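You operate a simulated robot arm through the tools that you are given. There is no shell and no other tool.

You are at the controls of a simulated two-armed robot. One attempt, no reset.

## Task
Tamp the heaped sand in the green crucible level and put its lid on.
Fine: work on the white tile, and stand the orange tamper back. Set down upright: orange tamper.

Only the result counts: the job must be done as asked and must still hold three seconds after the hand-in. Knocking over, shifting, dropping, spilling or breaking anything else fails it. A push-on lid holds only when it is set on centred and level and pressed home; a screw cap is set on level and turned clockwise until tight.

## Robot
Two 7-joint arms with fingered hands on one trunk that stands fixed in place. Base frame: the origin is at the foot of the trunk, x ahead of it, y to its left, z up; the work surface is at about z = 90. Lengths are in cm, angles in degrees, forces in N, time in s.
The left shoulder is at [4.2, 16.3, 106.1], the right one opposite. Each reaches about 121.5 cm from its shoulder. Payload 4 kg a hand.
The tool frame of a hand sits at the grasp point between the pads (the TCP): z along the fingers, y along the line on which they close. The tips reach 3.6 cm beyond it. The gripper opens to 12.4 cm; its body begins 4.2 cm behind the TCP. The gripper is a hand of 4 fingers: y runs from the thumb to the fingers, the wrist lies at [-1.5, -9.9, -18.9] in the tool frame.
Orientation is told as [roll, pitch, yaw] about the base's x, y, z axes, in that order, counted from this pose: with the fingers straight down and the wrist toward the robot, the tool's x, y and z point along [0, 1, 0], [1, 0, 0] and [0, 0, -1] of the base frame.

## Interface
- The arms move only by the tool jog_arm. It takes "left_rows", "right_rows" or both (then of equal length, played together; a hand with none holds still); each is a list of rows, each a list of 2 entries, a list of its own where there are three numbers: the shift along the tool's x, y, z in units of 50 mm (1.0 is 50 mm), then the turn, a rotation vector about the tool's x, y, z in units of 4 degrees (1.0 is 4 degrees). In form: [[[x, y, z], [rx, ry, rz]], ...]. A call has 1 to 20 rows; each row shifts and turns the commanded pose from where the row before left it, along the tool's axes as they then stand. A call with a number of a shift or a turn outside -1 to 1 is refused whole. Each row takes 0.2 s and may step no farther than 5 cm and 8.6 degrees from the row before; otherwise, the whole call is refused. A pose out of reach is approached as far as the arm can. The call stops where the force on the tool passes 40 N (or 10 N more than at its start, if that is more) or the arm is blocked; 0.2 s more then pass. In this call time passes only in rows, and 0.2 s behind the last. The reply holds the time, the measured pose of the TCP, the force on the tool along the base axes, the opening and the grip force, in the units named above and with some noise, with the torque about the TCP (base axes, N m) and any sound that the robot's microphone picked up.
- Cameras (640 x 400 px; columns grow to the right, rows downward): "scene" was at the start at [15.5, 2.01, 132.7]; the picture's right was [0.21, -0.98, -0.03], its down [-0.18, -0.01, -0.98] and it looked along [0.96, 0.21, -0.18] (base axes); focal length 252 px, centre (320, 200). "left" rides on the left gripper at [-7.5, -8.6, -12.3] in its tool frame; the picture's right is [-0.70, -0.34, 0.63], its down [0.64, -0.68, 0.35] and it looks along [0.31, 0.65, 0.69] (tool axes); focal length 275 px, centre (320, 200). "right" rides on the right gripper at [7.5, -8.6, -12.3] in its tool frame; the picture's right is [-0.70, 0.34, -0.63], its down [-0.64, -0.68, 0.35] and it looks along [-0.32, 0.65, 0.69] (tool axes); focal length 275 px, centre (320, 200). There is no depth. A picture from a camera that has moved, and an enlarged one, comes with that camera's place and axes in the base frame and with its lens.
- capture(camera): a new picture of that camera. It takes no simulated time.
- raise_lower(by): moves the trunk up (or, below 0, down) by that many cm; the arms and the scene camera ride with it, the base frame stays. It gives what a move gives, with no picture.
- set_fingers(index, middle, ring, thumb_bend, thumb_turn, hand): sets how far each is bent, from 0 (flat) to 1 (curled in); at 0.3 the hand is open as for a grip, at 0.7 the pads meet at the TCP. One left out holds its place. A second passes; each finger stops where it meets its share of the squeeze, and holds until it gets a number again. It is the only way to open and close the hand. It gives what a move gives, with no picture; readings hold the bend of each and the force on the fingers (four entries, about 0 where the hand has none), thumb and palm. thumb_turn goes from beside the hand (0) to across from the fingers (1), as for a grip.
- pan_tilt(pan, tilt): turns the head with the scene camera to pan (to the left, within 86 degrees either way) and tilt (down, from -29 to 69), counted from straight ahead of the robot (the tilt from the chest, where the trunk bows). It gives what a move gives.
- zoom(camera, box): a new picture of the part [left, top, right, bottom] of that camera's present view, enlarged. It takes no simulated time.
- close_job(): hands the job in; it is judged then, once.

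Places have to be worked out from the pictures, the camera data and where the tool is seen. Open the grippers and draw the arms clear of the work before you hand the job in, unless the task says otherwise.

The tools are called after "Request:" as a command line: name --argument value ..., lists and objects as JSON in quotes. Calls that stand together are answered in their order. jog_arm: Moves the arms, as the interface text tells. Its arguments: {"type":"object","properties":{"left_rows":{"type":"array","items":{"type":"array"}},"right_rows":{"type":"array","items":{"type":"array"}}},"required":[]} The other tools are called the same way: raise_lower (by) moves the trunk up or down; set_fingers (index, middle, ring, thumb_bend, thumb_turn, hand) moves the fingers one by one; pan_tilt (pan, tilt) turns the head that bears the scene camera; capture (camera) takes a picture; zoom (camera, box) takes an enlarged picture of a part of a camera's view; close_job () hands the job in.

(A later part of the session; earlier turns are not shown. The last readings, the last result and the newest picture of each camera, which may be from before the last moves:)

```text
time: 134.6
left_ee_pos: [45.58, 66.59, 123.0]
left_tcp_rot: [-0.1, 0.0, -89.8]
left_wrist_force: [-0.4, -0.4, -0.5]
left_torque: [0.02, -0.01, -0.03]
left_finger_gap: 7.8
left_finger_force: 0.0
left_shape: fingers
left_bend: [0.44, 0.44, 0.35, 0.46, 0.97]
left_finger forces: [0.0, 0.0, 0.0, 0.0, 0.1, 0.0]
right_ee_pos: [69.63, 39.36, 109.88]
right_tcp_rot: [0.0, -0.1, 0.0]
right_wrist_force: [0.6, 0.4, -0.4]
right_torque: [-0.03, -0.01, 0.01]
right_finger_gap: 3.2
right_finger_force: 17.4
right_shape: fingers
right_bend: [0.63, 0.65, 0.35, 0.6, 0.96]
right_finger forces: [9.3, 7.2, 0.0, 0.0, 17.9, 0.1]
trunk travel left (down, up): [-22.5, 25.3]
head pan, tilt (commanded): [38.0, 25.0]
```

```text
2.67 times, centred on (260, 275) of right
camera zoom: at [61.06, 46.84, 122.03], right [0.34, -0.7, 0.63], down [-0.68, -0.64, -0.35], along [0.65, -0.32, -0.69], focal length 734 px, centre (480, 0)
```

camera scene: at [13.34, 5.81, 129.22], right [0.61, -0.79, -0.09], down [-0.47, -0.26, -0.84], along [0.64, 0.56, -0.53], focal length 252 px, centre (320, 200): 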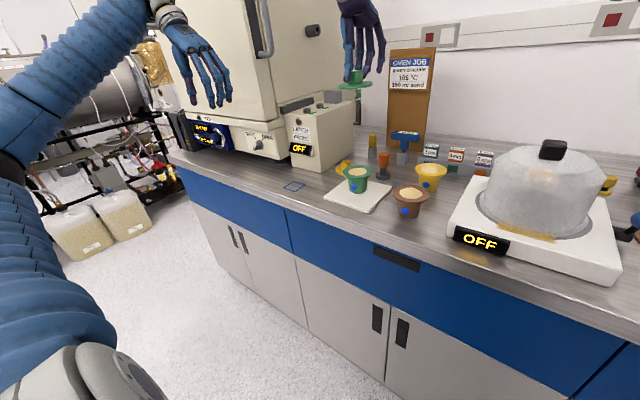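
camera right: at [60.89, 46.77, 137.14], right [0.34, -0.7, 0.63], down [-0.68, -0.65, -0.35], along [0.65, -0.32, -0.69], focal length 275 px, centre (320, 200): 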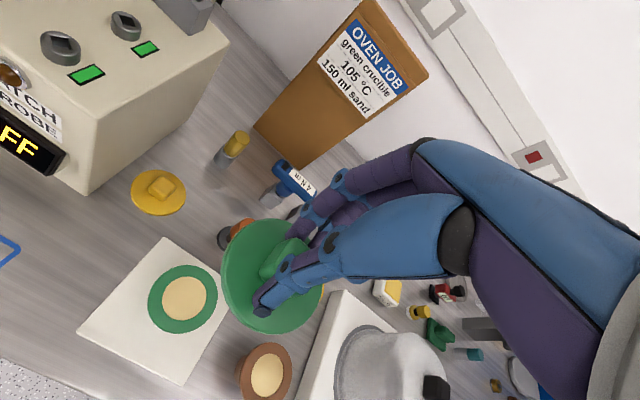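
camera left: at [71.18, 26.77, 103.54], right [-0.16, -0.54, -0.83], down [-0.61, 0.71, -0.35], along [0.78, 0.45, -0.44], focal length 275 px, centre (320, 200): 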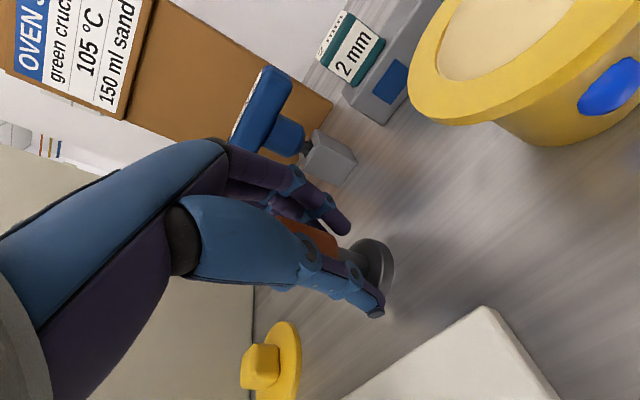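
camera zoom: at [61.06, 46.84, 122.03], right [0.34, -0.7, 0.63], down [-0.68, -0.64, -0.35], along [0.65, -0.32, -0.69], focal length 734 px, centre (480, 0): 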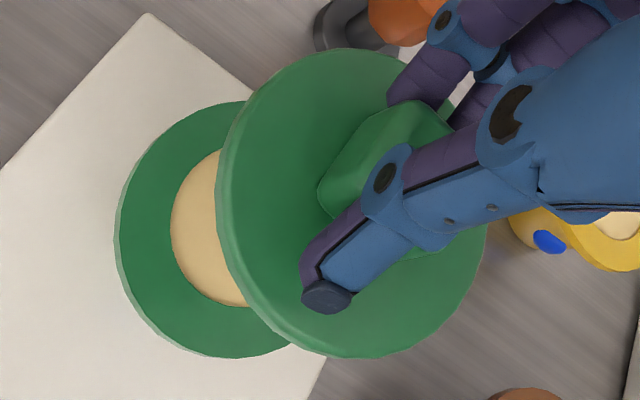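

Both cameras put the lid about 3–4 mm short in x and tilted about 1.4° each way. I correct tilt and offset and lower to about 1.3 cm above the rim.

Request:
jog_arm --right_rows '[[[0, 0, 0], [-0.36, 0.38, 0]], [[0, 0.05, 0.2], [0, 0, 0]], [[0, 0, 0.4], [0, 0, 0]], [[0, 0, 0.35], [0, 0, 0]], [[0, 0, 0.2], [0, 0, 0]]]'

Request:
zoom --camera "scene" --box '[332, 140, 374, 180]'

Request:
zoom --camera "right" --box '[170, 200, 350, 350]'

```text
time: 135.8
left_ee_pos: [45.57, 66.58, 123.06]
left_tcp_rot: [-0.1, 0.1, -89.8]
left_wrist_force: [0.0, -0.6, 0.4]
left_torque: [-0.01, -0.02, -0.01]
left_finger_gap: 7.79
left_finger_force: 0.0
left_shape: fingers
left_bend: [0.44, 0.44, 0.35, 0.46, 0.97]
left_finger forces: [0.0, 0.1, 0.0, 0.0, 0.1, 0.0]
right_ee_pos: [69.91, 39.39, 104.24]
right_tcp_rot: [1.5, -1.5, 0.0]
right_wrist_force: [-0.3, 0.3, -0.3]
right_torque: [-0.01, -0.02, 0.01]
right_finger_gap: 3.22
right_finger_force: 17.2
right_shape: fingers
right_bend: [0.63, 0.65, 0.35, 0.6, 0.96]
right_finger forces: [9.2, 7.1, 0.0, 0.1, 17.9, 0.1]
trunk travel left (down, up): [-22.5, 25.3]
head pan, tilt (commanded): [38.0, 25.0]
```

```text
10.00 times, centred on (353, 160) of scene
camera zoom: at [13.35, 5.8, 129.22], right [0.61, -0.79, -0.09], down [-0.47, -0.26, -0.84], along [0.64, 0.56, -0.53], focal length 2518 px, centre (-10, 600)
```

zoom: 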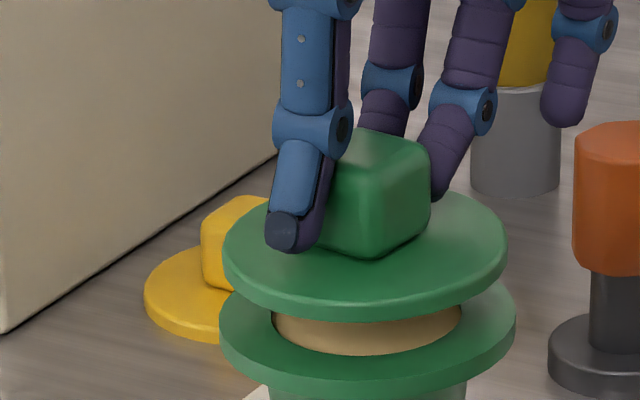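

```text
2.67 times, centred on (260, 275) of right
camera zoom: at [61.07, 46.55, 116.32], right [0.32, -0.71, 0.62], down [-0.67, -0.64, -0.38], along [0.67, -0.3, -0.68], focal length 734 px, centre (480, 0)
```

zoom: 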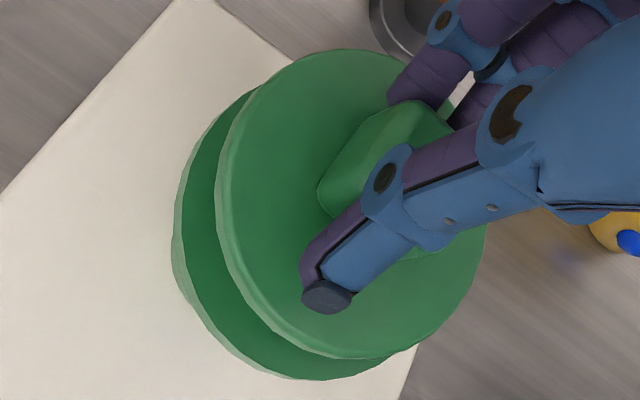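

Nearly aligned. I lower another 8 mm for a tighter comparison.

Request:
jog_arm --right_rows '[[[0, 0, 0.08], [0, 0, 0]], [[0, 0, 0.08], [0, 0, 0]]]'

Request:
zoom --camera "scene" --box '[336, 150, 370, 180]'

Request:
zoom --camera "right" --box '[190, 200, 350, 350]'

```text
time: 136.4
left_ee_pos: [45.66, 66.49, 123.05]
left_tcp_rot: [-0.1, 0.0, -89.9]
left_wrist_force: [-0.4, -0.3, 0.4]
left_torque: [-0.02, -0.01, 0.02]
left_finger_gap: 7.78
left_finger_force: 0.1
left_shape: fingers
left_bend: [0.44, 0.44, 0.35, 0.46, 0.97]
left_finger forces: [0.0, 0.1, 0.0, 0.0, 0.0, 0.1]
right_ee_pos: [69.88, 39.36, 103.46]
right_tcp_rot: [1.5, -1.6, 0.0]
right_wrist_force: [0.6, -0.3, 0.0]
right_torque: [0.02, -0.03, 0.0]
right_finger_gap: 3.21
right_finger_force: 17.2
right_shape: fingers
right_bend: [0.63, 0.65, 0.35, 0.6, 0.96]
right_finger forces: [9.1, 7.2, 0.1, 0.1, 17.9, 0.0]
trunk travel left (down, up): [-22.5, 25.3]
head pan, tilt (commanded): [38.0, 25.0]
```

```text
13.33 times, centred on (353, 165) of scene
camera zoom: at [13.34, 5.82, 129.22], right [0.61, -0.79, -0.09], down [-0.47, -0.26, -0.84], along [0.64, 0.56, -0.53], focal length 3357 px, centre (-120, 667)
```

zoom: 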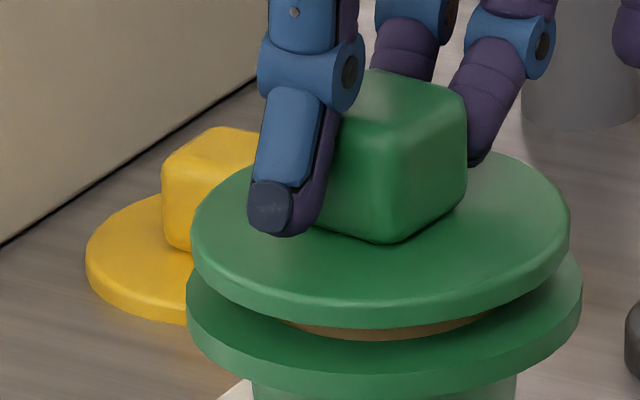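

```text
2.67 times, centred on (270, 275) of right
camera zoom: at [61.07, 46.58, 115.59], right [0.32, -0.71, 0.62], down [-0.67, -0.64, -0.38], along [0.67, -0.3, -0.68], focal length 734 px, centre (453, 0)
```

zoom: 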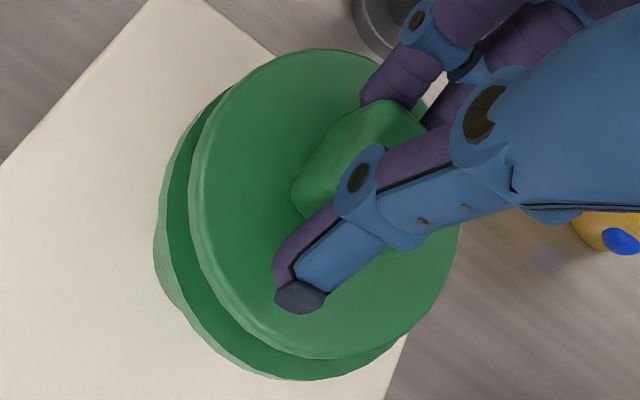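

Rings of flange look even; I zoom the right camera closely on the near edges to verify concentricity.

Request:
zoom --camera "right" --box '[200, 215, 290, 275]'

Request:
zoom --camera "right" --box '[220, 290, 310, 350]'

Request:
zoom --camera "scene" --box '[334, 158, 372, 180]'

```text
6.67 times, centred on (245, 245) of right
camera zoom: at [61.07, 46.58, 115.59], right [0.32, -0.71, 0.62], down [-0.67, -0.64, -0.38], along [0.67, -0.3, -0.68], focal length 1835 px, centre (820, -100)
```

zoom: 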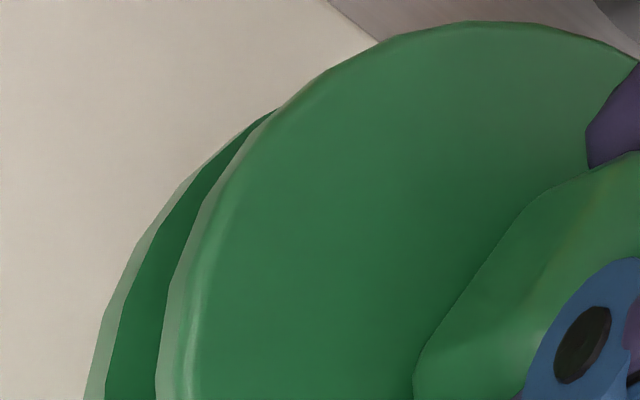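

```text
6.67 times, centred on (265, 320) of right
camera zoom: at [61.07, 46.58, 115.59], right [0.32, -0.71, 0.62], down [-0.67, -0.64, -0.38], along [0.67, -0.3, -0.68], focal length 1835 px, centre (687, -600)
```

zoom: 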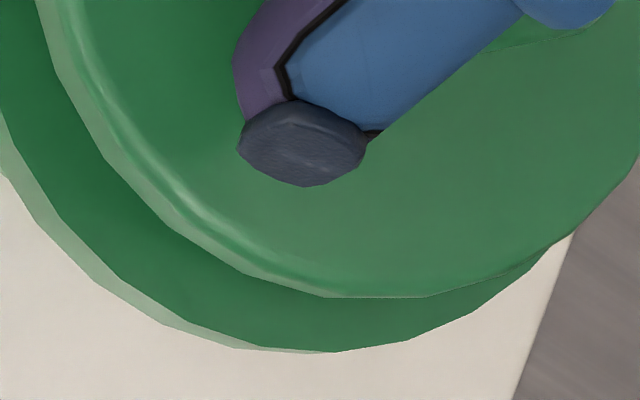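

```text
16.00 times, centred on (353, 169) of scene
camera zoom: at [13.34, 5.82, 129.22], right [0.61, -0.79, -0.09], down [-0.47, -0.26, -0.84], along [0.64, 0.56, -0.53], focal length 4028 px, centre (-208, 696)
```

zoom: 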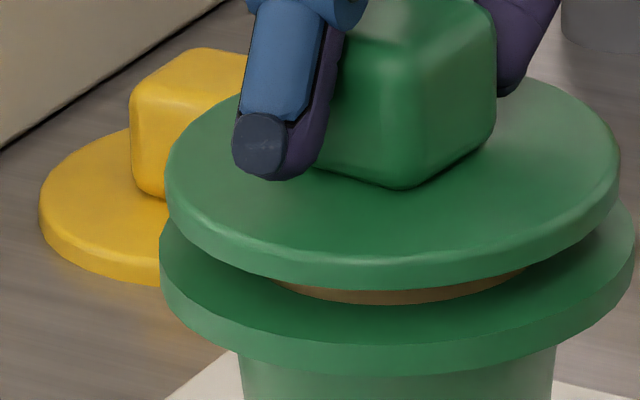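

I take one more zoom at the nearest edge to complete the measurement.

Request:
zoom --camera "right" --box '[195, 255, 285, 315]'

Request:
zoom --camera "right" --box '[290, 260, 380, 345]'

```text
6.67 times, centred on (240, 285) of right
camera zoom: at [61.07, 46.58, 115.59], right [0.32, -0.71, 0.62], down [-0.67, -0.64, -0.38], along [0.67, -0.3, -0.68], focal length 1835 px, centre (853, -367)
```

zoom: 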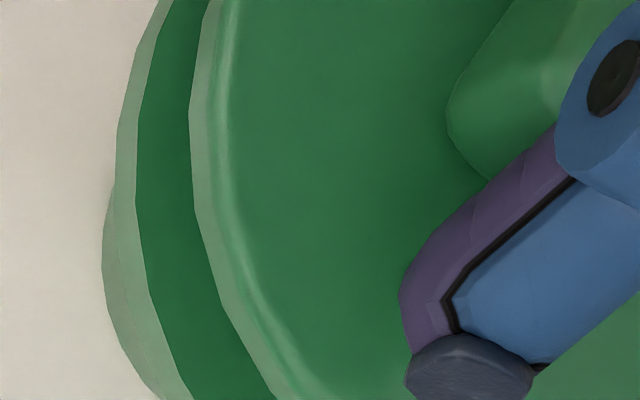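

```text
4.71 times, centred on (335, 302) of right
camera zoom: at [61.07, 46.58, 115.59], right [0.32, -0.71, 0.62], down [-0.67, -0.64, -0.38], along [0.67, -0.3, -0.68], focal length 1295 px, centre (249, -282)
```

zoom: 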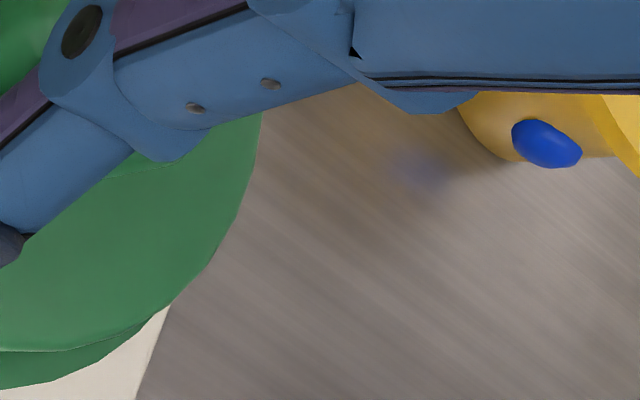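

The lid sits about 1–1.5 mm too far forward-left; I trim that and lower gently toward contact.

Request:
jog_arm --right_rows '[[[-0.026, -0.022, 0.04], [0, 0, 0]], [[0, 0, 0.04], [0, 0, 0]], [[0, 0, 0.02], [0, 0, 0]]]'

Request:
zoom --camera "scene" --box '[334, 158, 372, 180]'

Request:
zoom --camera "right" --box '[195, 215, 325, 350]'

```text
time: 137.2
left_ee_pos: [45.66, 66.58, 123.12]
left_tcp_rot: [-0.1, 0.1, -89.8]
left_wrist_force: [0.2, -0.2, 0.3]
left_torque: [0.01, 0.01, 0.04]
left_finger_gap: 7.78
left_finger_force: 0.1
left_shape: fingers
left_bend: [0.44, 0.44, 0.35, 0.46, 0.97]
left_finger forces: [0.0, 0.0, 0.0, 0.0, 0.1, 0.0]
right_ee_pos: [69.88, 39.22, 102.9]
right_tcp_rot: [1.5, -1.5, -0.1]
right_wrist_force: [0.0, 0.6, -1.2]
right_torque: [-0.02, 0.01, 0.01]
right_finger_gap: 3.22
right_finger_force: 17.2
right_shape: fingers
right_bend: [0.63, 0.65, 0.35, 0.6, 0.96]
right_finger forces: [9.2, 7.2, 0.1, 0.0, 17.8, 0.1]
trunk travel left (down, up): [-22.5, 25.3]
head pan, tilt (commanded): [38.0, 25.0]
```

```text
16.00 times, centred on (353, 169) of scene
camera zoom: at [13.34, 5.81, 129.22], right [0.61, -0.79, -0.09], down [-0.47, -0.26, -0.84], along [0.64, 0.56, -0.53], focal length 4028 px, centre (-208, 696)
```

zoom: 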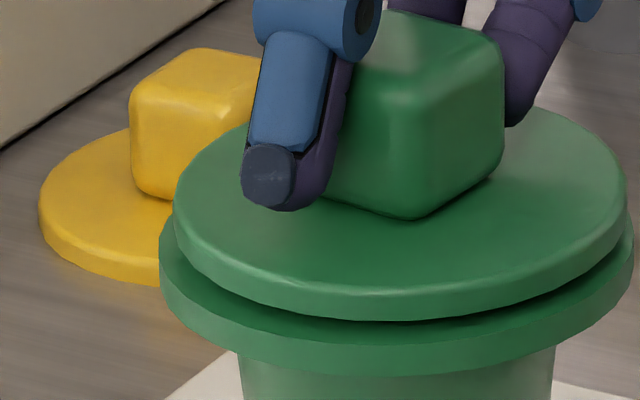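

```text
2.96 times, centred on (260, 282) of right
camera zoom: at [61.06, 46.41, 115.06], right [0.32, -0.71, 0.62], down [-0.67, -0.64, -0.38], along [0.67, -0.3, -0.68], focal length 816 px, centre (498, -44)
```

zoom: 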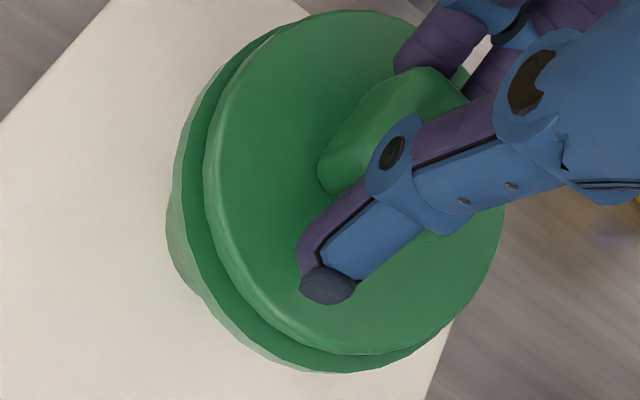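

Still concentric. I lower in 1 mm steps until it touches.

Request:
jog_arm --right_rows '[[[0, 0, 0.02], [0, 0, 0]], [[0, 0, 0.02], [0, 0, 0]], [[0, 0, 0.02], [0, 0, 0]]]'

Request:
zoom --camera "scene" --box '[334, 158, 372, 180]'

Request:
zoom --camera "right" --box '[195, 215, 325, 350]'

```text
time: 138.0
left_ee_pos: [45.62, 66.46, 123.12]
left_tcp_rot: [0.0, 0.1, -89.8]
left_wrist_force: [0.1, -0.5, -0.2]
left_torque: [0.02, -0.03, 0.0]
left_finger_gap: 7.77
left_finger_force: 0.1
left_shape: fingers
left_bend: [0.44, 0.44, 0.35, 0.46, 0.97]
left_finger forces: [0.1, 0.0, 0.0, 0.0, 0.0, 0.0]
right_ee_pos: [69.94, 39.24, 102.62]
right_tcp_rot: [1.5, -1.5, -0.1]
right_wrist_force: [-0.4, -0.2, 0.2]
right_torque: [0.02, 0.01, 0.0]
right_finger_gap: 3.2
right_finger_force: 17.4
right_shape: fingers
right_bend: [0.63, 0.65, 0.35, 0.6, 0.96]
right_finger forces: [9.2, 7.3, 0.0, 0.0, 18.1, 0.1]
trunk travel left (down, up): [-22.5, 25.3]
head pan, tilt (commanded): [38.0, 25.0]
```

```text
16.00 times, centred on (353, 169) of scene
camera zoom: at [13.34, 5.82, 129.22], right [0.61, -0.79, -0.09], down [-0.47, -0.26, -0.84], along [0.64, 0.56, -0.53], focal length 4028 px, centre (-208, 696)
```

zoom: 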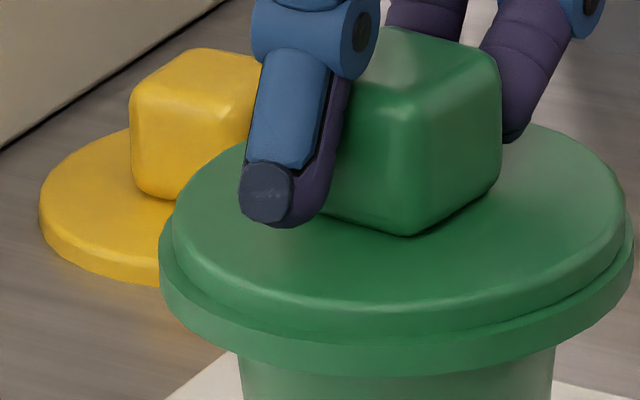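

```text
2.96 times, centred on (260, 282) of right
camera zoom: at [61.05, 46.48, 114.73], right [0.32, -0.71, 0.62], down [-0.67, -0.64, -0.38], along [0.67, -0.3, -0.68], focal length 816 px, centre (498, -44)
```

zoom: 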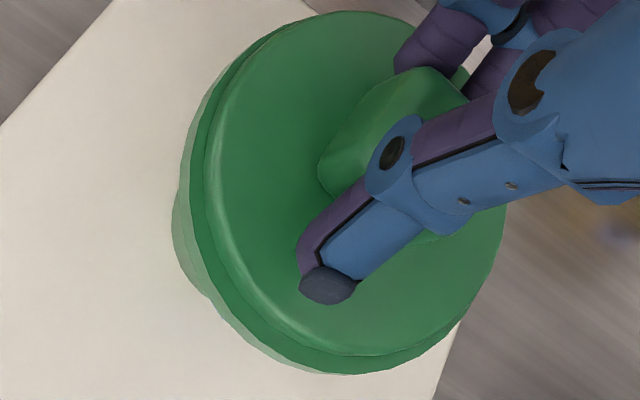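

The lid is about to seat, and the rings look even. I continue down gently and watch the force.

Request:
jog_arm --right_rows '[[[0, 0, 0.02], [0, 0, 0]], [[0, 0, 0.02], [0, 0, 0]]]'

Request:
zoom --camera "scene" --box '[334, 158, 372, 180]'

Request:
zoom --camera "right" --box '[195, 215, 325, 350]'

```text
time: 138.6
left_ee_pos: [45.57, 66.67, 123.02]
left_tcp_rot: [-0.2, 0.0, -89.8]
left_wrist_force: [0.2, -0.3, -0.1]
left_torque: [0.01, 0.01, 0.0]
left_finger_gap: 7.8
left_finger_force: 0.1
left_shape: fingers
left_bend: [0.44, 0.44, 0.35, 0.46, 0.97]
left_finger forces: [0.1, 0.0, 0.0, 0.0, 0.0, 0.0]
right_ee_pos: [69.81, 39.28, 102.55]
right_tcp_rot: [1.5, -1.5, 0.1]
right_wrist_force: [0.1, 0.3, 5.0]
right_torque: [0.03, 0.06, 0.01]
right_finger_gap: 3.21
right_finger_force: 18.5
right_shape: fingers
right_bend: [0.63, 0.65, 0.35, 0.6, 0.96]
right_finger forces: [9.4, 7.8, 0.0, 0.0, 19.8, 0.1]
trunk travel left (down, up): [-22.5, 25.3]
head pan, tilt (commanded): [38.0, 25.0]
```

```text
16.00 times, centred on (353, 169) of scene
camera zoom: at [13.31, 5.8, 129.24], right [0.61, -0.79, -0.09], down [-0.47, -0.26, -0.84], along [0.64, 0.56, -0.53], focal length 4028 px, centre (-208, 696)
```

zoom: 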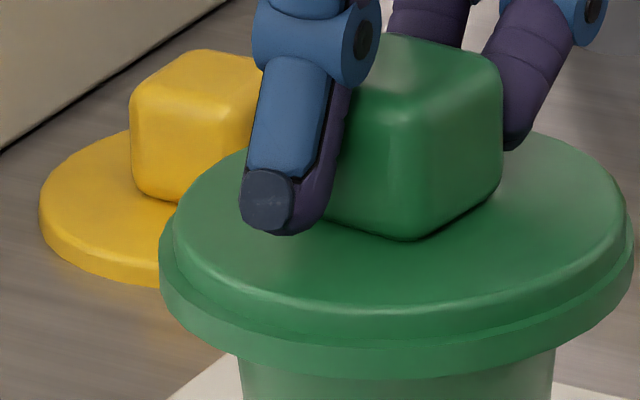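

```text
2.96 times, centred on (260, 282) of right
camera zoom: at [61.01, 46.42, 114.63], right [0.32, -0.71, 0.62], down [-0.67, -0.64, -0.38], along [0.67, -0.3, -0.68], focal length 816 px, centre (498, -44)
```

zoom: 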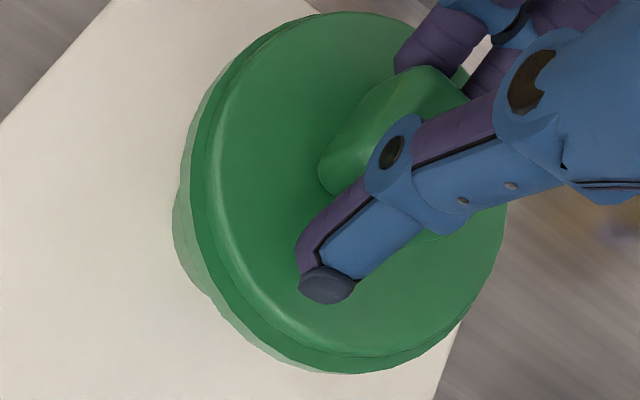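

Contact: about 6 N on the flange. I keep it held level and press harder in 1 mm steps.

Request:
jog_arm --right_rows '[[[0, 0, 0.02], [0, 0, 0]], [[0, 0, 0.02], [0, 0, 0]], [[0, 0, 0], [0, 0, 0]]]'

Request:
zoom --camera "scene" --box '[334, 158, 372, 180]'

```text
time: 139.4
left_ee_pos: [45.47, 66.57, 123.17]
left_tcp_rot: [-0.1, 0.1, -89.8]
left_wrist_force: [-0.9, 1.0, 1.1]
left_torque: [0.02, 0.0, -0.03]
left_finger_gap: 7.8
left_finger_force: 0.1
left_shape: fingers
left_bend: [0.44, 0.44, 0.35, 0.46, 0.97]
left_finger forces: [0.0, 0.0, 0.0, 0.1, 0.1, 0.1]
right_ee_pos: [69.75, 39.23, 102.41]
right_tcp_rot: [1.6, -1.5, 0.0]
right_wrist_force: [2.0, 0.7, 16.4]
right_torque: [0.1, 0.0, 0.02]
right_finger_gap: 3.22
right_finger_force: 22.3
right_shape: fingers
right_bend: [0.63, 0.65, 0.35, 0.6, 0.96]
right_finger forces: [11.0, 9.2, 0.0, 0.1, 24.4, 0.0]
trunk travel left (down, up): [-22.5, 25.3]
head pan, tilt (commanded): [38.0, 25.0]
```

```text
16.00 times, centred on (353, 169) of scene
camera zoom: at [13.24, 5.75, 129.25], right [0.61, -0.79, -0.09], down [-0.47, -0.26, -0.84], along [0.64, 0.56, -0.53], focal length 4028 px, centre (-208, 696)
```

zoom: 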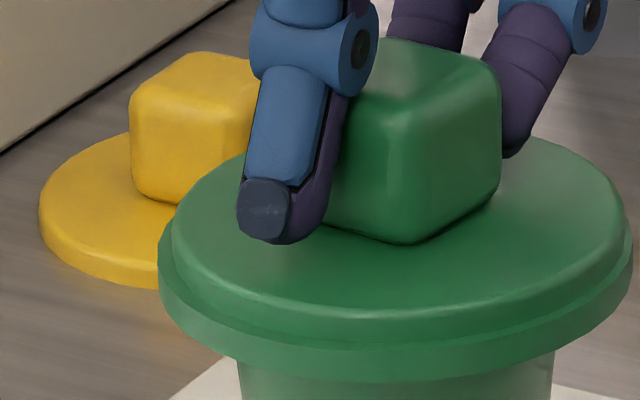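

17 N, no sound yet. I press a little more, to around 28 N.

Request:
jog_arm --right_rows '[[[0, 0, 0.02], [0, 0, 0]], [[0, 0, 0.02], [0, 0, 0]], [[0, 0, 0], [0, 0, 0]]]'

Request:
zoom --camera "scene" --box '[334, 158, 372, 180]'

Request:
zoom --camera "right" --box '[195, 215, 325, 350]'

```text
time: 140.2
left_ee_pos: [45.29, 66.44, 123.31]
left_tcp_rot: [0.0, 0.2, -89.9]
left_wrist_force: [0.4, 0.6, -0.8]
left_torque: [-0.02, 0.01, -0.02]
left_finger_gap: 7.76
left_finger_force: 0.0
left_shape: fingers
left_bend: [0.44, 0.44, 0.35, 0.46, 0.97]
left_finger forces: [0.0, 0.1, 0.0, 0.1, 0.0, 0.0]
right_ee_pos: [69.76, 39.14, 102.3]
right_tcp_rot: [1.6, -1.6, -0.1]
right_wrist_force: [4.2, 2.3, 32.4]
right_torque: [0.25, 0.07, 0.01]
right_finger_gap: 3.27
right_finger_force: 26.0
right_shape: fingers
right_bend: [0.63, 0.65, 0.35, 0.6, 0.95]
right_finger forces: [12.0, 10.7, 0.0, 0.0, 28.9, 0.0]
trunk travel left (down, up): [-22.5, 25.3]
head pan, tilt (commanded): [38.0, 25.0]
```

```text
16.00 times, centred on (353, 169) of scene
camera zoom: at [13.16, 5.71, 129.27], right [0.61, -0.79, -0.09], down [-0.47, -0.26, -0.85], along [0.64, 0.56, -0.53], focal length 4028 px, centre (-208, 696)
```

zoom: 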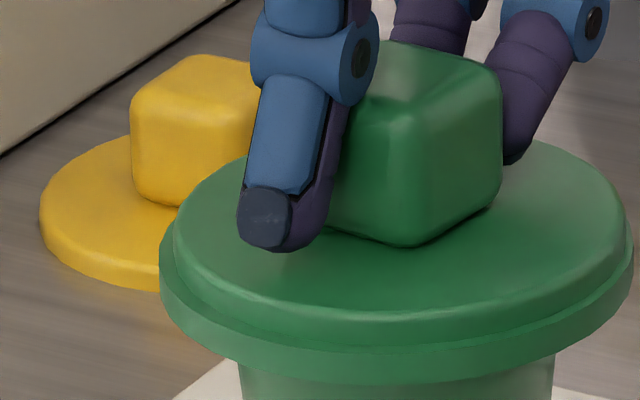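

```text
2.96 times, centred on (260, 282) of right
camera zoom: at [60.89, 46.34, 114.42], right [0.32, -0.71, 0.62], down [-0.67, -0.63, -0.38], along [0.67, -0.3, -0.68], focal length 816 px, centre (498, -44)
```

zoom: 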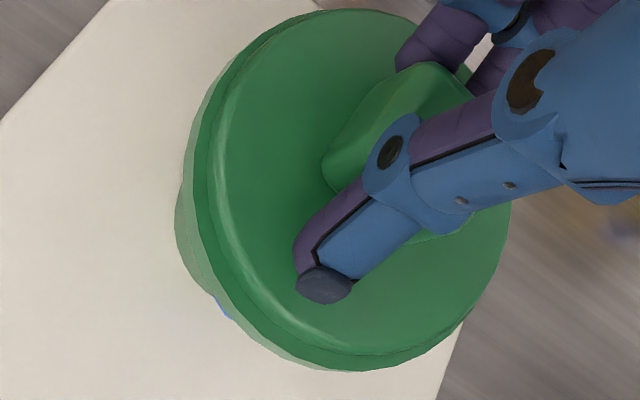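

Pressed with 32 N; the lid sits flush on the flange all round. I ease the load off, then release the knob gently.

Request:
jog_arm --right_rows '[[[0, 0, -0.02], [0, 0, 0]], [[0, 0, -0.02], [0, 0, 0]], [[0, 0, -0.02], [0, 0, 0]]]'

Request:
set_fingers --hand "right" --index 0.66 --middle 0.67 --thumb_bend 0.615

Request:
zoom --camera "scene" --box '[334, 158, 372, 180]'

```text
time: 141.0
left_ee_pos: [45.57, 66.48, 123.2]
left_tcp_rot: [-0.2, 0.0, -89.8]
left_wrist_force: [0.5, 1.0, 0.5]
left_torque: [0.0, 0.04, 0.03]
left_finger_gap: 7.79
left_finger_force: 0.0
left_shape: fingers
left_bend: [0.44, 0.44, 0.35, 0.46, 0.97]
left_finger forces: [0.0, 0.0, 0.0, 0.0, 0.0, 0.1]
right_ee_pos: [69.8, 39.16, 102.35]
right_tcp_rot: [1.6, -1.5, 0.0]
right_wrist_force: [2.6, 0.0, 23.7]
right_torque: [0.16, 0.03, 0.05]
right_finger_gap: 3.24
right_finger_force: 23.4
right_shape: fingers
right_bend: [0.63, 0.65, 0.35, 0.6, 0.95]
right_finger forces: [11.5, 9.9, 0.1, 0.0, 26.1, 0.0]
trunk travel left (down, up): [-22.5, 25.3]
head pan, tilt (commanded): [38.0, 25.0]
```

```text
time: 142.0
left_ee_pos: [45.49, 66.49, 123.23]
left_tcp_rot: [-0.1, 0.2, -89.9]
left_wrist_force: [-0.3, 0.3, -0.8]
left_torque: [0.01, 0.03, 0.05]
left_finger_gap: 7.76
left_finger_force: 0.0
left_shape: fingers
left_bend: [0.44, 0.44, 0.35, 0.46, 0.97]
left_finger forces: [0.1, 0.1, 0.0, 0.0, 0.1, 0.1]
right_ee_pos: [69.76, 39.11, 102.41]
right_tcp_rot: [1.5, -1.4, 0.0]
right_wrist_force: [-0.3, 0.1, 16.5]
right_torque: [0.05, 0.09, -0.03]
right_finger_gap: 3.32
right_finger_force: 10.2
right_shape: fingers
right_bend: [0.63, 0.65, 0.35, 0.59, 0.96]
right_finger forces: [4.1, 3.7, 0.0, 0.0, 12.0, 0.1]
trunk travel left (down, up): [-22.5, 25.3]
head pan, tilt (commanded): [38.0, 25.0]
```

```text
16.00 times, centred on (353, 169) of scene
camera zoom: at [13.23, 5.76, 129.24], right [0.61, -0.79, -0.09], down [-0.47, -0.26, -0.84], along [0.64, 0.56, -0.53], focal length 4028 px, centre (-208, 696)
```

zoom: 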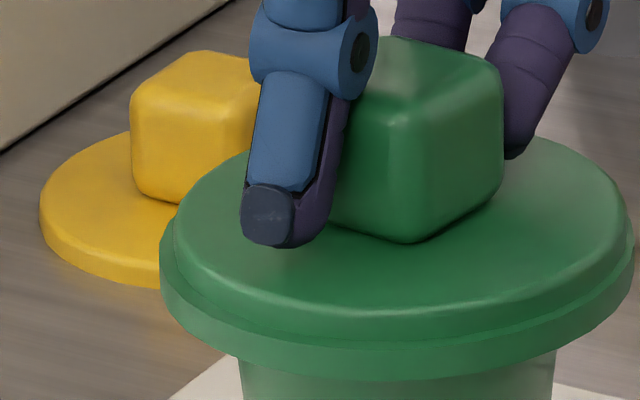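

Still 16 N of down-force; I raise 2.5 mm more in command and continue releasing.

Request:
jog_arm --right_rows '[[[0, 0, -0.02], [0, 0, 0]], [[0, 0, -0.02], [0, 0, 0]]]'

Request:
set_fingers --hand "right" --index 0.62 --middle 0.63 --thumb_bend 0.59

Request:
set_fingers --hand "right" --index 0.56 --middle 0.56 --thumb_bend 0.55

Request:
zoom --camera "scene" --box '[334, 158, 372, 180]'

Request:
zoom --camera "right" --box '[195, 215, 325, 350]'

```text
time: 142.6
left_ee_pos: [45.62, 66.61, 123.04]
left_tcp_rot: [0.0, 0.1, -89.8]
left_wrist_force: [0.4, -0.5, 0.3]
left_torque: [0.03, 0.0, -0.01]
left_finger_gap: 7.78
left_finger_force: 0.1
left_shape: fingers
left_bend: [0.44, 0.44, 0.35, 0.46, 0.97]
left_finger forces: [0.0, 0.0, 0.0, 0.1, 0.1, 0.0]
right_ee_pos: [69.87, 39.17, 102.43]
right_tcp_rot: [1.5, -1.4, 0.0]
right_wrist_force: [-0.5, -0.4, 8.3]
right_torque: [0.03, 0.01, -0.08]
right_finger_gap: 3.32
right_finger_force: 8.3
right_shape: fingers
right_bend: [0.63, 0.65, 0.35, 0.59, 0.96]
right_finger forces: [3.6, 3.1, 0.0, 0.0, 9.3, 0.1]
trunk travel left (down, up): [-22.5, 25.3]
head pan, tilt (commanded): [38.0, 25.0]
```

```text
time: 143.6
left_ee_pos: [45.59, 66.59, 123.05]
left_tcp_rot: [-0.2, 0.1, -89.8]
left_wrist_force: [0.2, 0.2, -0.1]
left_torque: [0.03, 0.02, 0.0]
left_finger_gap: 7.81
left_finger_force: 0.1
left_shape: fingers
left_bend: [0.44, 0.44, 0.35, 0.46, 0.97]
left_finger forces: [0.0, 0.1, 0.1, 0.0, 0.0, 0.0]
right_ee_pos: [69.84, 39.12, 102.62]
right_tcp_rot: [1.6, -1.4, 0.0]
right_wrist_force: [-0.4, 0.1, 1.9]
right_torque: [-0.01, -0.01, 0.02]
right_finger_gap: 3.39
right_finger_force: 3.0
right_shape: fingers
right_bend: [0.61, 0.62, 0.35, 0.59, 0.97]
right_finger forces: [0.9, 1.0, 0.0, 0.0, 3.3, 0.1]
trunk travel left (down, up): [-22.5, 25.3]
head pan, tilt (commanded): [38.0, 25.0]
```

```text
time: 144.6
left_ee_pos: [45.63, 66.57, 122.94]
left_tcp_rot: [-0.2, 0.1, -89.7]
left_wrist_force: [0.8, -0.7, 0.1]
left_torque: [-0.01, 0.04, 0.03]
left_finger_gap: 7.76
left_finger_force: 0.0
left_shape: fingers
left_bend: [0.44, 0.44, 0.35, 0.46, 0.97]
left_finger forces: [0.0, 0.0, 0.0, 0.0, 0.0, 0.0]
right_ee_pos: [69.91, 39.23, 102.54]
right_tcp_rot: [1.5, -1.5, 0.0]
right_wrist_force: [0.1, -0.1, 0.6]
right_torque: [-0.02, -0.01, -0.01]
right_finger_gap: 4.48
right_finger_force: 0.1
right_shape: fingers
right_bend: [0.56, 0.56, 0.35, 0.55, 0.97]
right_finger forces: [0.0, 0.1, 0.0, 0.0, 0.1, 0.0]
trunk travel left (down, up): [-22.5, 25.3]
head pan, tilt (commanded): [38.0, 25.0]
```

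```text
16.00 times, centred on (353, 169) of scene
camera zoom: at [13.34, 5.81, 129.22], right [0.61, -0.79, -0.09], down [-0.47, -0.26, -0.84], along [0.64, 0.56, -0.53], focal length 4028 px, centre (-208, 696)
```

zoom: 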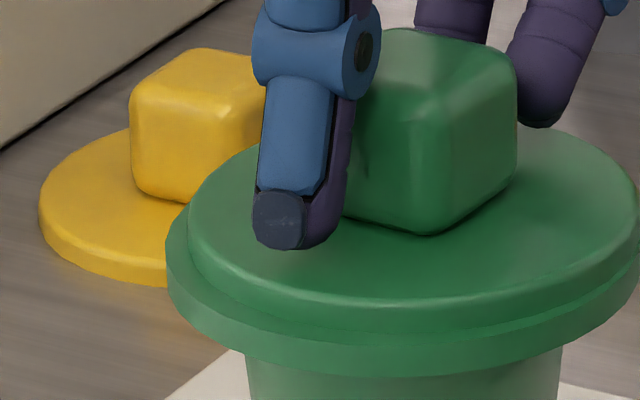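

```text
2.96 times, centred on (260, 282) of right
camera zoom: at [61.02, 46.44, 114.63], right [0.32, -0.71, 0.62], down [-0.67, -0.64, -0.38], along [0.67, -0.3, -0.68], focal length 816 px, centre (498, -44)
```

zoom: 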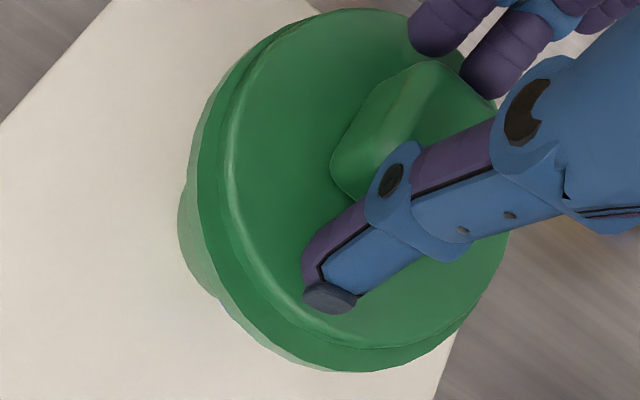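

The lid slid a few millimetres as the thumb let go, so it isn't latched yet. I look closely at how it sits.

Request:
zoom --camera "scene" --box '[332, 160, 356, 182]'

Request:
zoom --camera "scene" --box '[350, 160, 380, 182]'

Request:
zoom --camera "right" --box '[195, 255, 285, 335]'

```text
16.00 times, centred on (344, 171) of scene
camera zoom: at [13.34, 5.81, 129.22], right [0.61, -0.79, -0.09], down [-0.47, -0.26, -0.84], along [0.64, 0.56, -0.53], focal length 4028 px, centre (-64, 664)
```

zoom: 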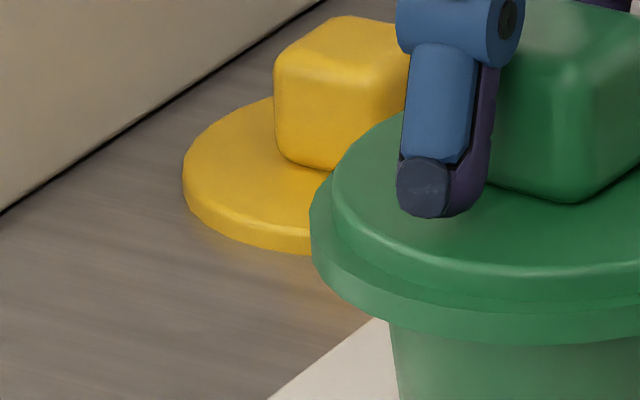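

```text
16.00 times, centred on (365, 171) of scene
camera zoom: at [13.34, 5.81, 129.22], right [0.61, -0.79, -0.09], down [-0.47, -0.26, -0.84], along [0.64, 0.56, -0.53], focal length 4028 px, centre (-400, 664)
```

zoom: 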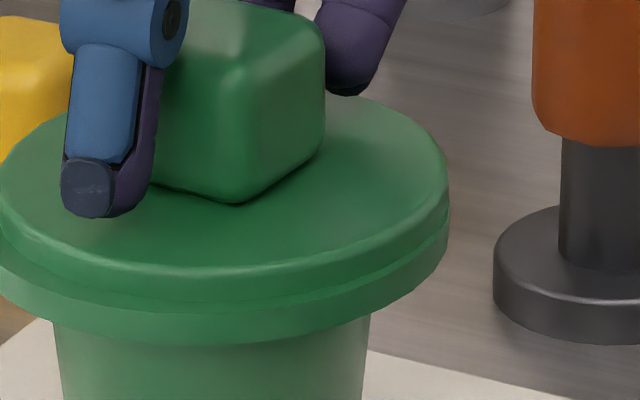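

```text
5.00 times, centred on (240, 295) of right
camera zoom: at [61.02, 46.44, 114.63], right [0.32, -0.71, 0.62], down [-0.67, -0.64, -0.38], along [0.67, -0.3, -0.68], focal length 1376 px, centre (720, -275)
```

zoom: 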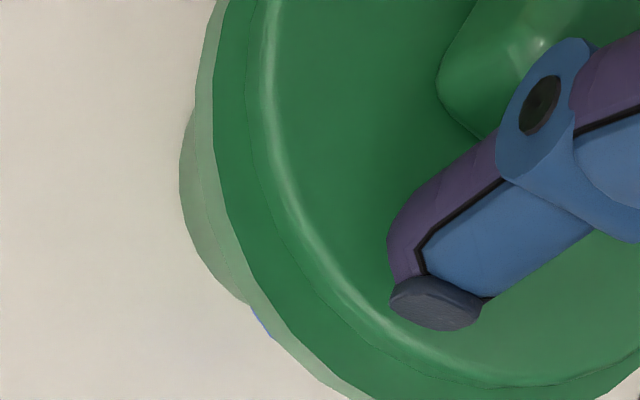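

The lid lies flush but about 3 mm off-centre and not locked. Before re-seating it I want to see its underside, so I re-grip the knob and lift it to eye level.

Request:
set_fingers --hand "right" --index 0.61 --middle 0.61 --thumb_bend 0.6

Request:
set_fingers --hand "right" --index 0.72 --middle 0.72 --thumb_bend 0.65

Request:
zoom --camera "scene" --box '[334, 158, 372, 180]'

```text
time: 145.6
left_ee_pos: [45.56, 66.51, 123.08]
left_tcp_rot: [-0.1, 0.2, -89.8]
left_wrist_force: [0.3, 0.4, 0.1]
left_torque: [0.0, 0.02, -0.02]
left_finger_gap: 7.76
left_finger_force: 0.1
left_shape: fingers
left_bend: [0.44, 0.44, 0.35, 0.46, 0.97]
left_finger forces: [0.0, 0.0, 0.0, 0.1, 0.1, 0.1]
right_ee_pos: [69.89, 39.18, 102.62]
right_tcp_rot: [1.5, -1.6, 0.0]
right_wrist_force: [-0.5, -0.4, 0.4]
right_torque: [0.02, 0.01, -0.02]
right_finger_gap: 3.39
right_finger_force: 2.1
right_shape: fingers
right_bend: [0.6, 0.6, 0.35, 0.6, 0.97]
right_finger forces: [1.3, 0.6, 0.1, 0.0, 1.7, 0.0]
trunk travel left (down, up): [-22.5, 25.3]
head pan, tilt (commanded): [38.0, 25.0]
```

```text
time: 146.6
left_ee_pos: [45.66, 66.55, 122.86]
left_tcp_rot: [-0.1, 0.1, -89.8]
left_wrist_force: [-0.6, 0.2, 1.0]
left_torque: [0.02, 0.01, 0.0]
left_finger_gap: 7.78
left_finger_force: 0.2
left_shape: fingers
left_bend: [0.44, 0.44, 0.35, 0.46, 0.97]
left_finger forces: [0.1, 0.0, 0.1, 0.0, 0.0, 0.0]
right_ee_pos: [69.91, 39.25, 102.48]
right_tcp_rot: [1.4, -1.5, 0.0]
right_wrist_force: [0.5, 0.3, -0.4]
right_torque: [-0.01, -0.01, 0.04]
right_finger_gap: 3.26
right_finger_force: 18.5
right_shape: fingers
right_bend: [0.63, 0.65, 0.35, 0.6, 0.96]
right_finger forces: [9.9, 7.0, 0.1, 0.0, 18.8, 0.0]
trunk travel left (down, up): [-22.5, 25.3]
head pan, tilt (commanded): [38.0, 25.0]
```

```text
16.00 times, centred on (353, 169) of scene
camera zoom: at [13.34, 5.81, 129.22], right [0.61, -0.79, -0.09], down [-0.47, -0.26, -0.84], along [0.64, 0.56, -0.53], focal length 4028 px, centre (-208, 696)
```

zoom: 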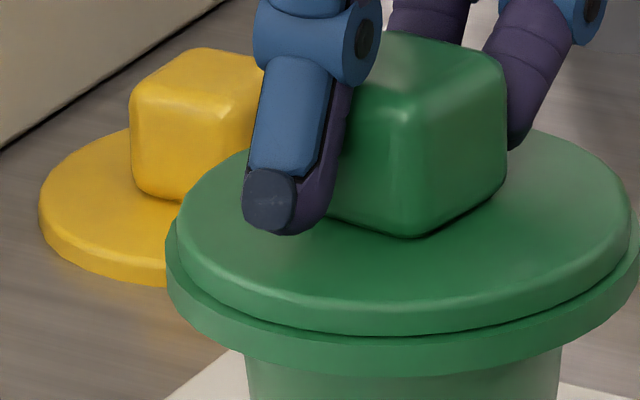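

Re-gripped and centred again. I lift it to just above eye level and look at it side-on.

Request:
jog_arm --right_rows '[[[0, 0, -0.2], [0, 0, 0]], [[0, 0, -0.6], [0, 0, 0]], [[0, 0, -0.9], [0, 0, 0]], [[0, 0, -0.95], [0, 0, 0]], [[0, 0, -0.95], [0, 0, 0]], [[0, 0, -0.95], [0, 0, 0]], [[0, 0, -0.95], [0, 0, 0]], [[0, 0, -0.95], [0, 0, 0]], [[0, 0, -0.9], [0, 0, 0]], [[0, 0, -0.6], [0, 0, 0]]]'

Request:
pan_tilt --pan 33 --tilt -8

Request:
capture --camera "scene"

```text
time: 149.0
left_ee_pos: [45.67, 66.49, 122.99]
left_tcp_rot: [-0.3, 0.1, -89.8]
left_wrist_force: [0.2, 0.3, 0.3]
left_torque: [-0.01, 0.01, -0.04]
left_finger_gap: 7.78
left_finger_force: 0.0
left_shape: fingers
left_bend: [0.44, 0.44, 0.35, 0.46, 0.97]
left_finger forces: [0.0, 0.1, 0.0, 0.0, 0.1, 0.0]
right_ee_pos: [76.78, 30.0, 140.61]
right_tcp_rot: [5.3, 3.8, -4.7]
right_wrist_force: [0.8, 0.4, -0.2]
right_torque: [0.04, 0.02, 0.01]
right_finger_gap: 3.26
right_finger_force: 18.0
right_shape: fingers
right_bend: [0.63, 0.65, 0.35, 0.6, 0.96]
right_finger forces: [9.6, 7.3, 0.0, 0.0, 18.4, 0.1]
trunk travel left (down, up): [-22.5, 25.3]
head pan, tilt (commanded): [38.0, 25.0]
stopped in row 10 (right hand): the arm was blocked; the commanded pose is now the measured one
```

```text
time: 150.0
left_ee_pos: [45.68, 66.58, 123.03]
left_tcp_rot: [-0.1, 0.1, -89.8]
left_wrist_force: [-0.1, 0.4, 0.1]
left_torque: [0.03, -0.03, 0.02]
left_finger_gap: 7.77
left_finger_force: 0.1
left_shape: fingers
left_bend: [0.44, 0.44, 0.35, 0.46, 0.97]
left_finger forces: [0.0, 0.0, 0.0, 0.0, 0.0, 0.0]
right_ee_pos: [76.85, 29.95, 140.75]
right_tcp_rot: [5.3, 3.7, -4.6]
right_wrist_force: [0.1, 0.2, -0.8]
right_torque: [0.02, 0.01, -0.01]
right_finger_gap: 3.27
right_finger_force: 17.6
right_shape: fingers
right_bend: [0.63, 0.65, 0.35, 0.6, 0.96]
right_finger forces: [9.7, 7.3, 0.0, 0.0, 18.4, 0.0]
trunk travel left (down, up): [-22.5, 25.3]
head pan, tilt (commanded): [33.0, -8.0]
```

```text
taken
camera scene: at [14.08, 4.81, 134.43], right [0.54, -0.84, -0.08], down [-0.04, 0.07, -1.0], along [0.84, 0.54, 0.01], focal length 252 px, centre (320, 200)
```

scene: 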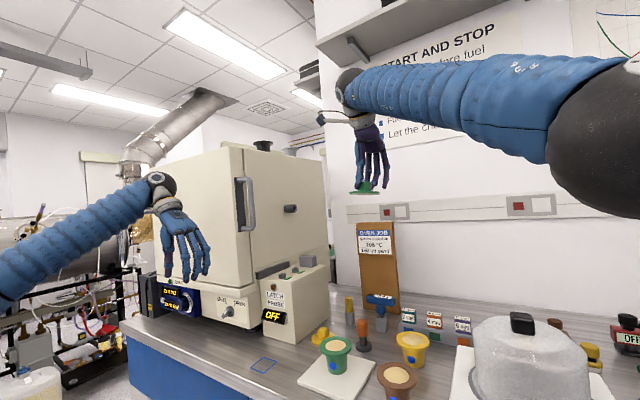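

The arm was blocked by something at that height (it shifted to (76.8, 30)), but the lid is still held. I zoom on its underside profile.

Request:
zoom --camera "scene" --box '[340, 150, 400, 205]'

Request:
zoom --camera "scene" --box '[290, 320, 430, 400]'

```text
7.27 times, centred on (370, 178) of scene
camera zoom: at [14.08, 4.81, 134.43], right [0.54, -0.84, -0.08], down [-0.04, 0.07, -1.0], along [0.84, 0.54, 0.01], focal length 1831 px, centre (-44, 364)
```

zoom: 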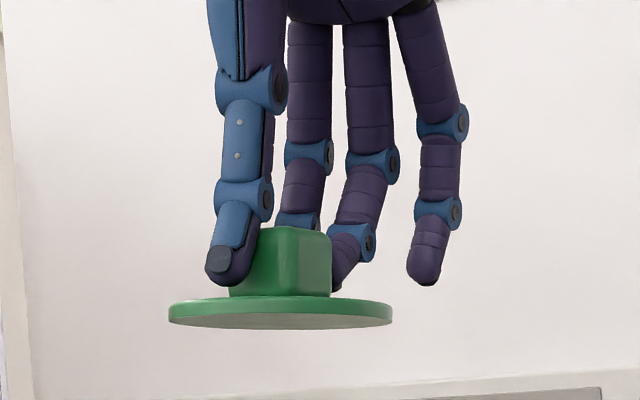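

```text
4.57 times, centred on (360, 360) of scene
camera zoom: at [14.08, 4.81, 134.43], right [0.54, -0.84, -0.08], down [-0.04, 0.07, -1.0], along [0.84, 0.54, 0.01], focal length 1151 px, centre (137, -531)
```

zoom: 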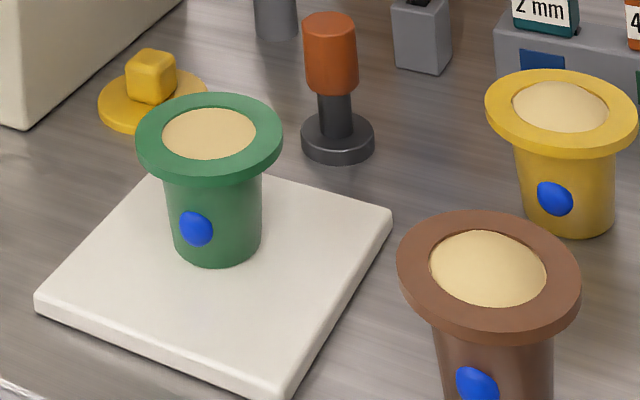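

The underside is flat — no plug — so it simply has to sit centred, level and pressed. I lower the arm to a comfortable height and restore its orientation.

Request:
jog_arm --right_rows '[[[0, 0, 0.5], [0, 0, 0]], [[0, 0, 0.7], [0, 0, 0]], [[0, 0, 0.7], [0, 0, 0]], [[0, 0, 0.6], [-0.43, -0.32, -0.38]], [[0, 0, 0.6], [-0.43, -0.32, -0.38]], [[0, 0, 0], [-0.44, -0.31, -0.39]]]'

Request:
pan_tilt --pan 38 --tilt 25

Request:
capture --camera "scene"

```text
time: 151.4
left_ee_pos: [45.53, 66.58, 123.17]
left_tcp_rot: [-0.1, 0.1, -89.8]
left_wrist_force: [-0.3, 0.0, -0.1]
left_torque: [0.01, 0.01, -0.02]
left_finger_gap: 7.8
left_finger_force: 0.1
left_shape: fingers
left_bend: [0.44, 0.44, 0.35, 0.46, 0.97]
left_finger forces: [0.0, 0.0, 0.0, 0.0, 0.0, 0.0]
right_ee_pos: [75.63, 32.01, 125.22]
right_tcp_rot: [1.4, -2.1, -0.1]
right_wrist_force: [0.7, -0.4, 1.1]
right_torque: [-0.01, 0.01, 0.02]
right_finger_gap: 3.25
right_finger_force: 16.7
right_shape: fingers
right_bend: [0.63, 0.65, 0.35, 0.6, 0.96]
right_finger forces: [9.6, 7.1, 0.0, 0.0, 18.2, 0.1]
trunk travel left (down, up): [-22.5, 25.3]
head pan, tilt (commanded): [33.0, -8.0]
```

```text
time: 152.4
left_ee_pos: [45.67, 66.57, 123.11]
left_tcp_rot: [-0.1, 0.0, -89.8]
left_wrist_force: [-0.6, 0.0, 0.5]
left_torque: [0.04, -0.03, 0.01]
left_finger_gap: 7.77
left_finger_force: 0.0
left_shape: fingers
left_bend: [0.44, 0.44, 0.35, 0.46, 0.97]
left_finger forces: [0.0, 0.1, 0.0, 0.1, 0.1, 0.0]
right_ee_pos: [75.65, 31.81, 125.21]
right_tcp_rot: [1.3, -2.0, -0.3]
right_wrist_force: [-0.7, 0.4, -0.2]
right_torque: [0.0, 0.02, 0.04]
right_finger_gap: 3.23
right_finger_force: 17.4
right_shape: fingers
right_bend: [0.63, 0.65, 0.35, 0.6, 0.96]
right_finger forces: [9.6, 7.1, 0.1, 0.0, 18.3, 0.0]
trunk travel left (down, up): [-22.5, 25.3]
head pan, tilt (commanded): [38.0, 25.0]
```

```text
taken
camera scene: at [13.34, 5.81, 129.23], right [0.61, -0.79, -0.09], down [-0.47, -0.26, -0.84], along [0.64, 0.56, -0.53], focal length 252 px, centre (320, 200)
```

scene: 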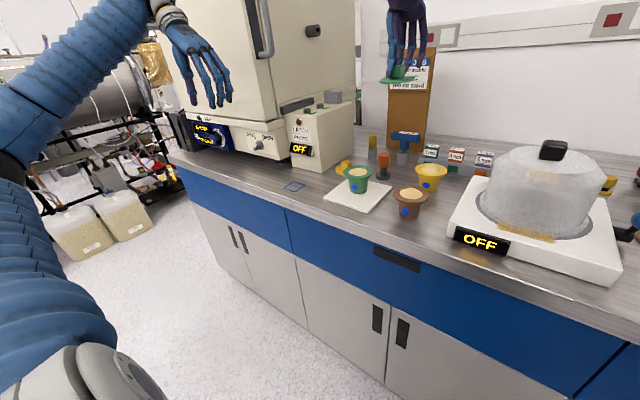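

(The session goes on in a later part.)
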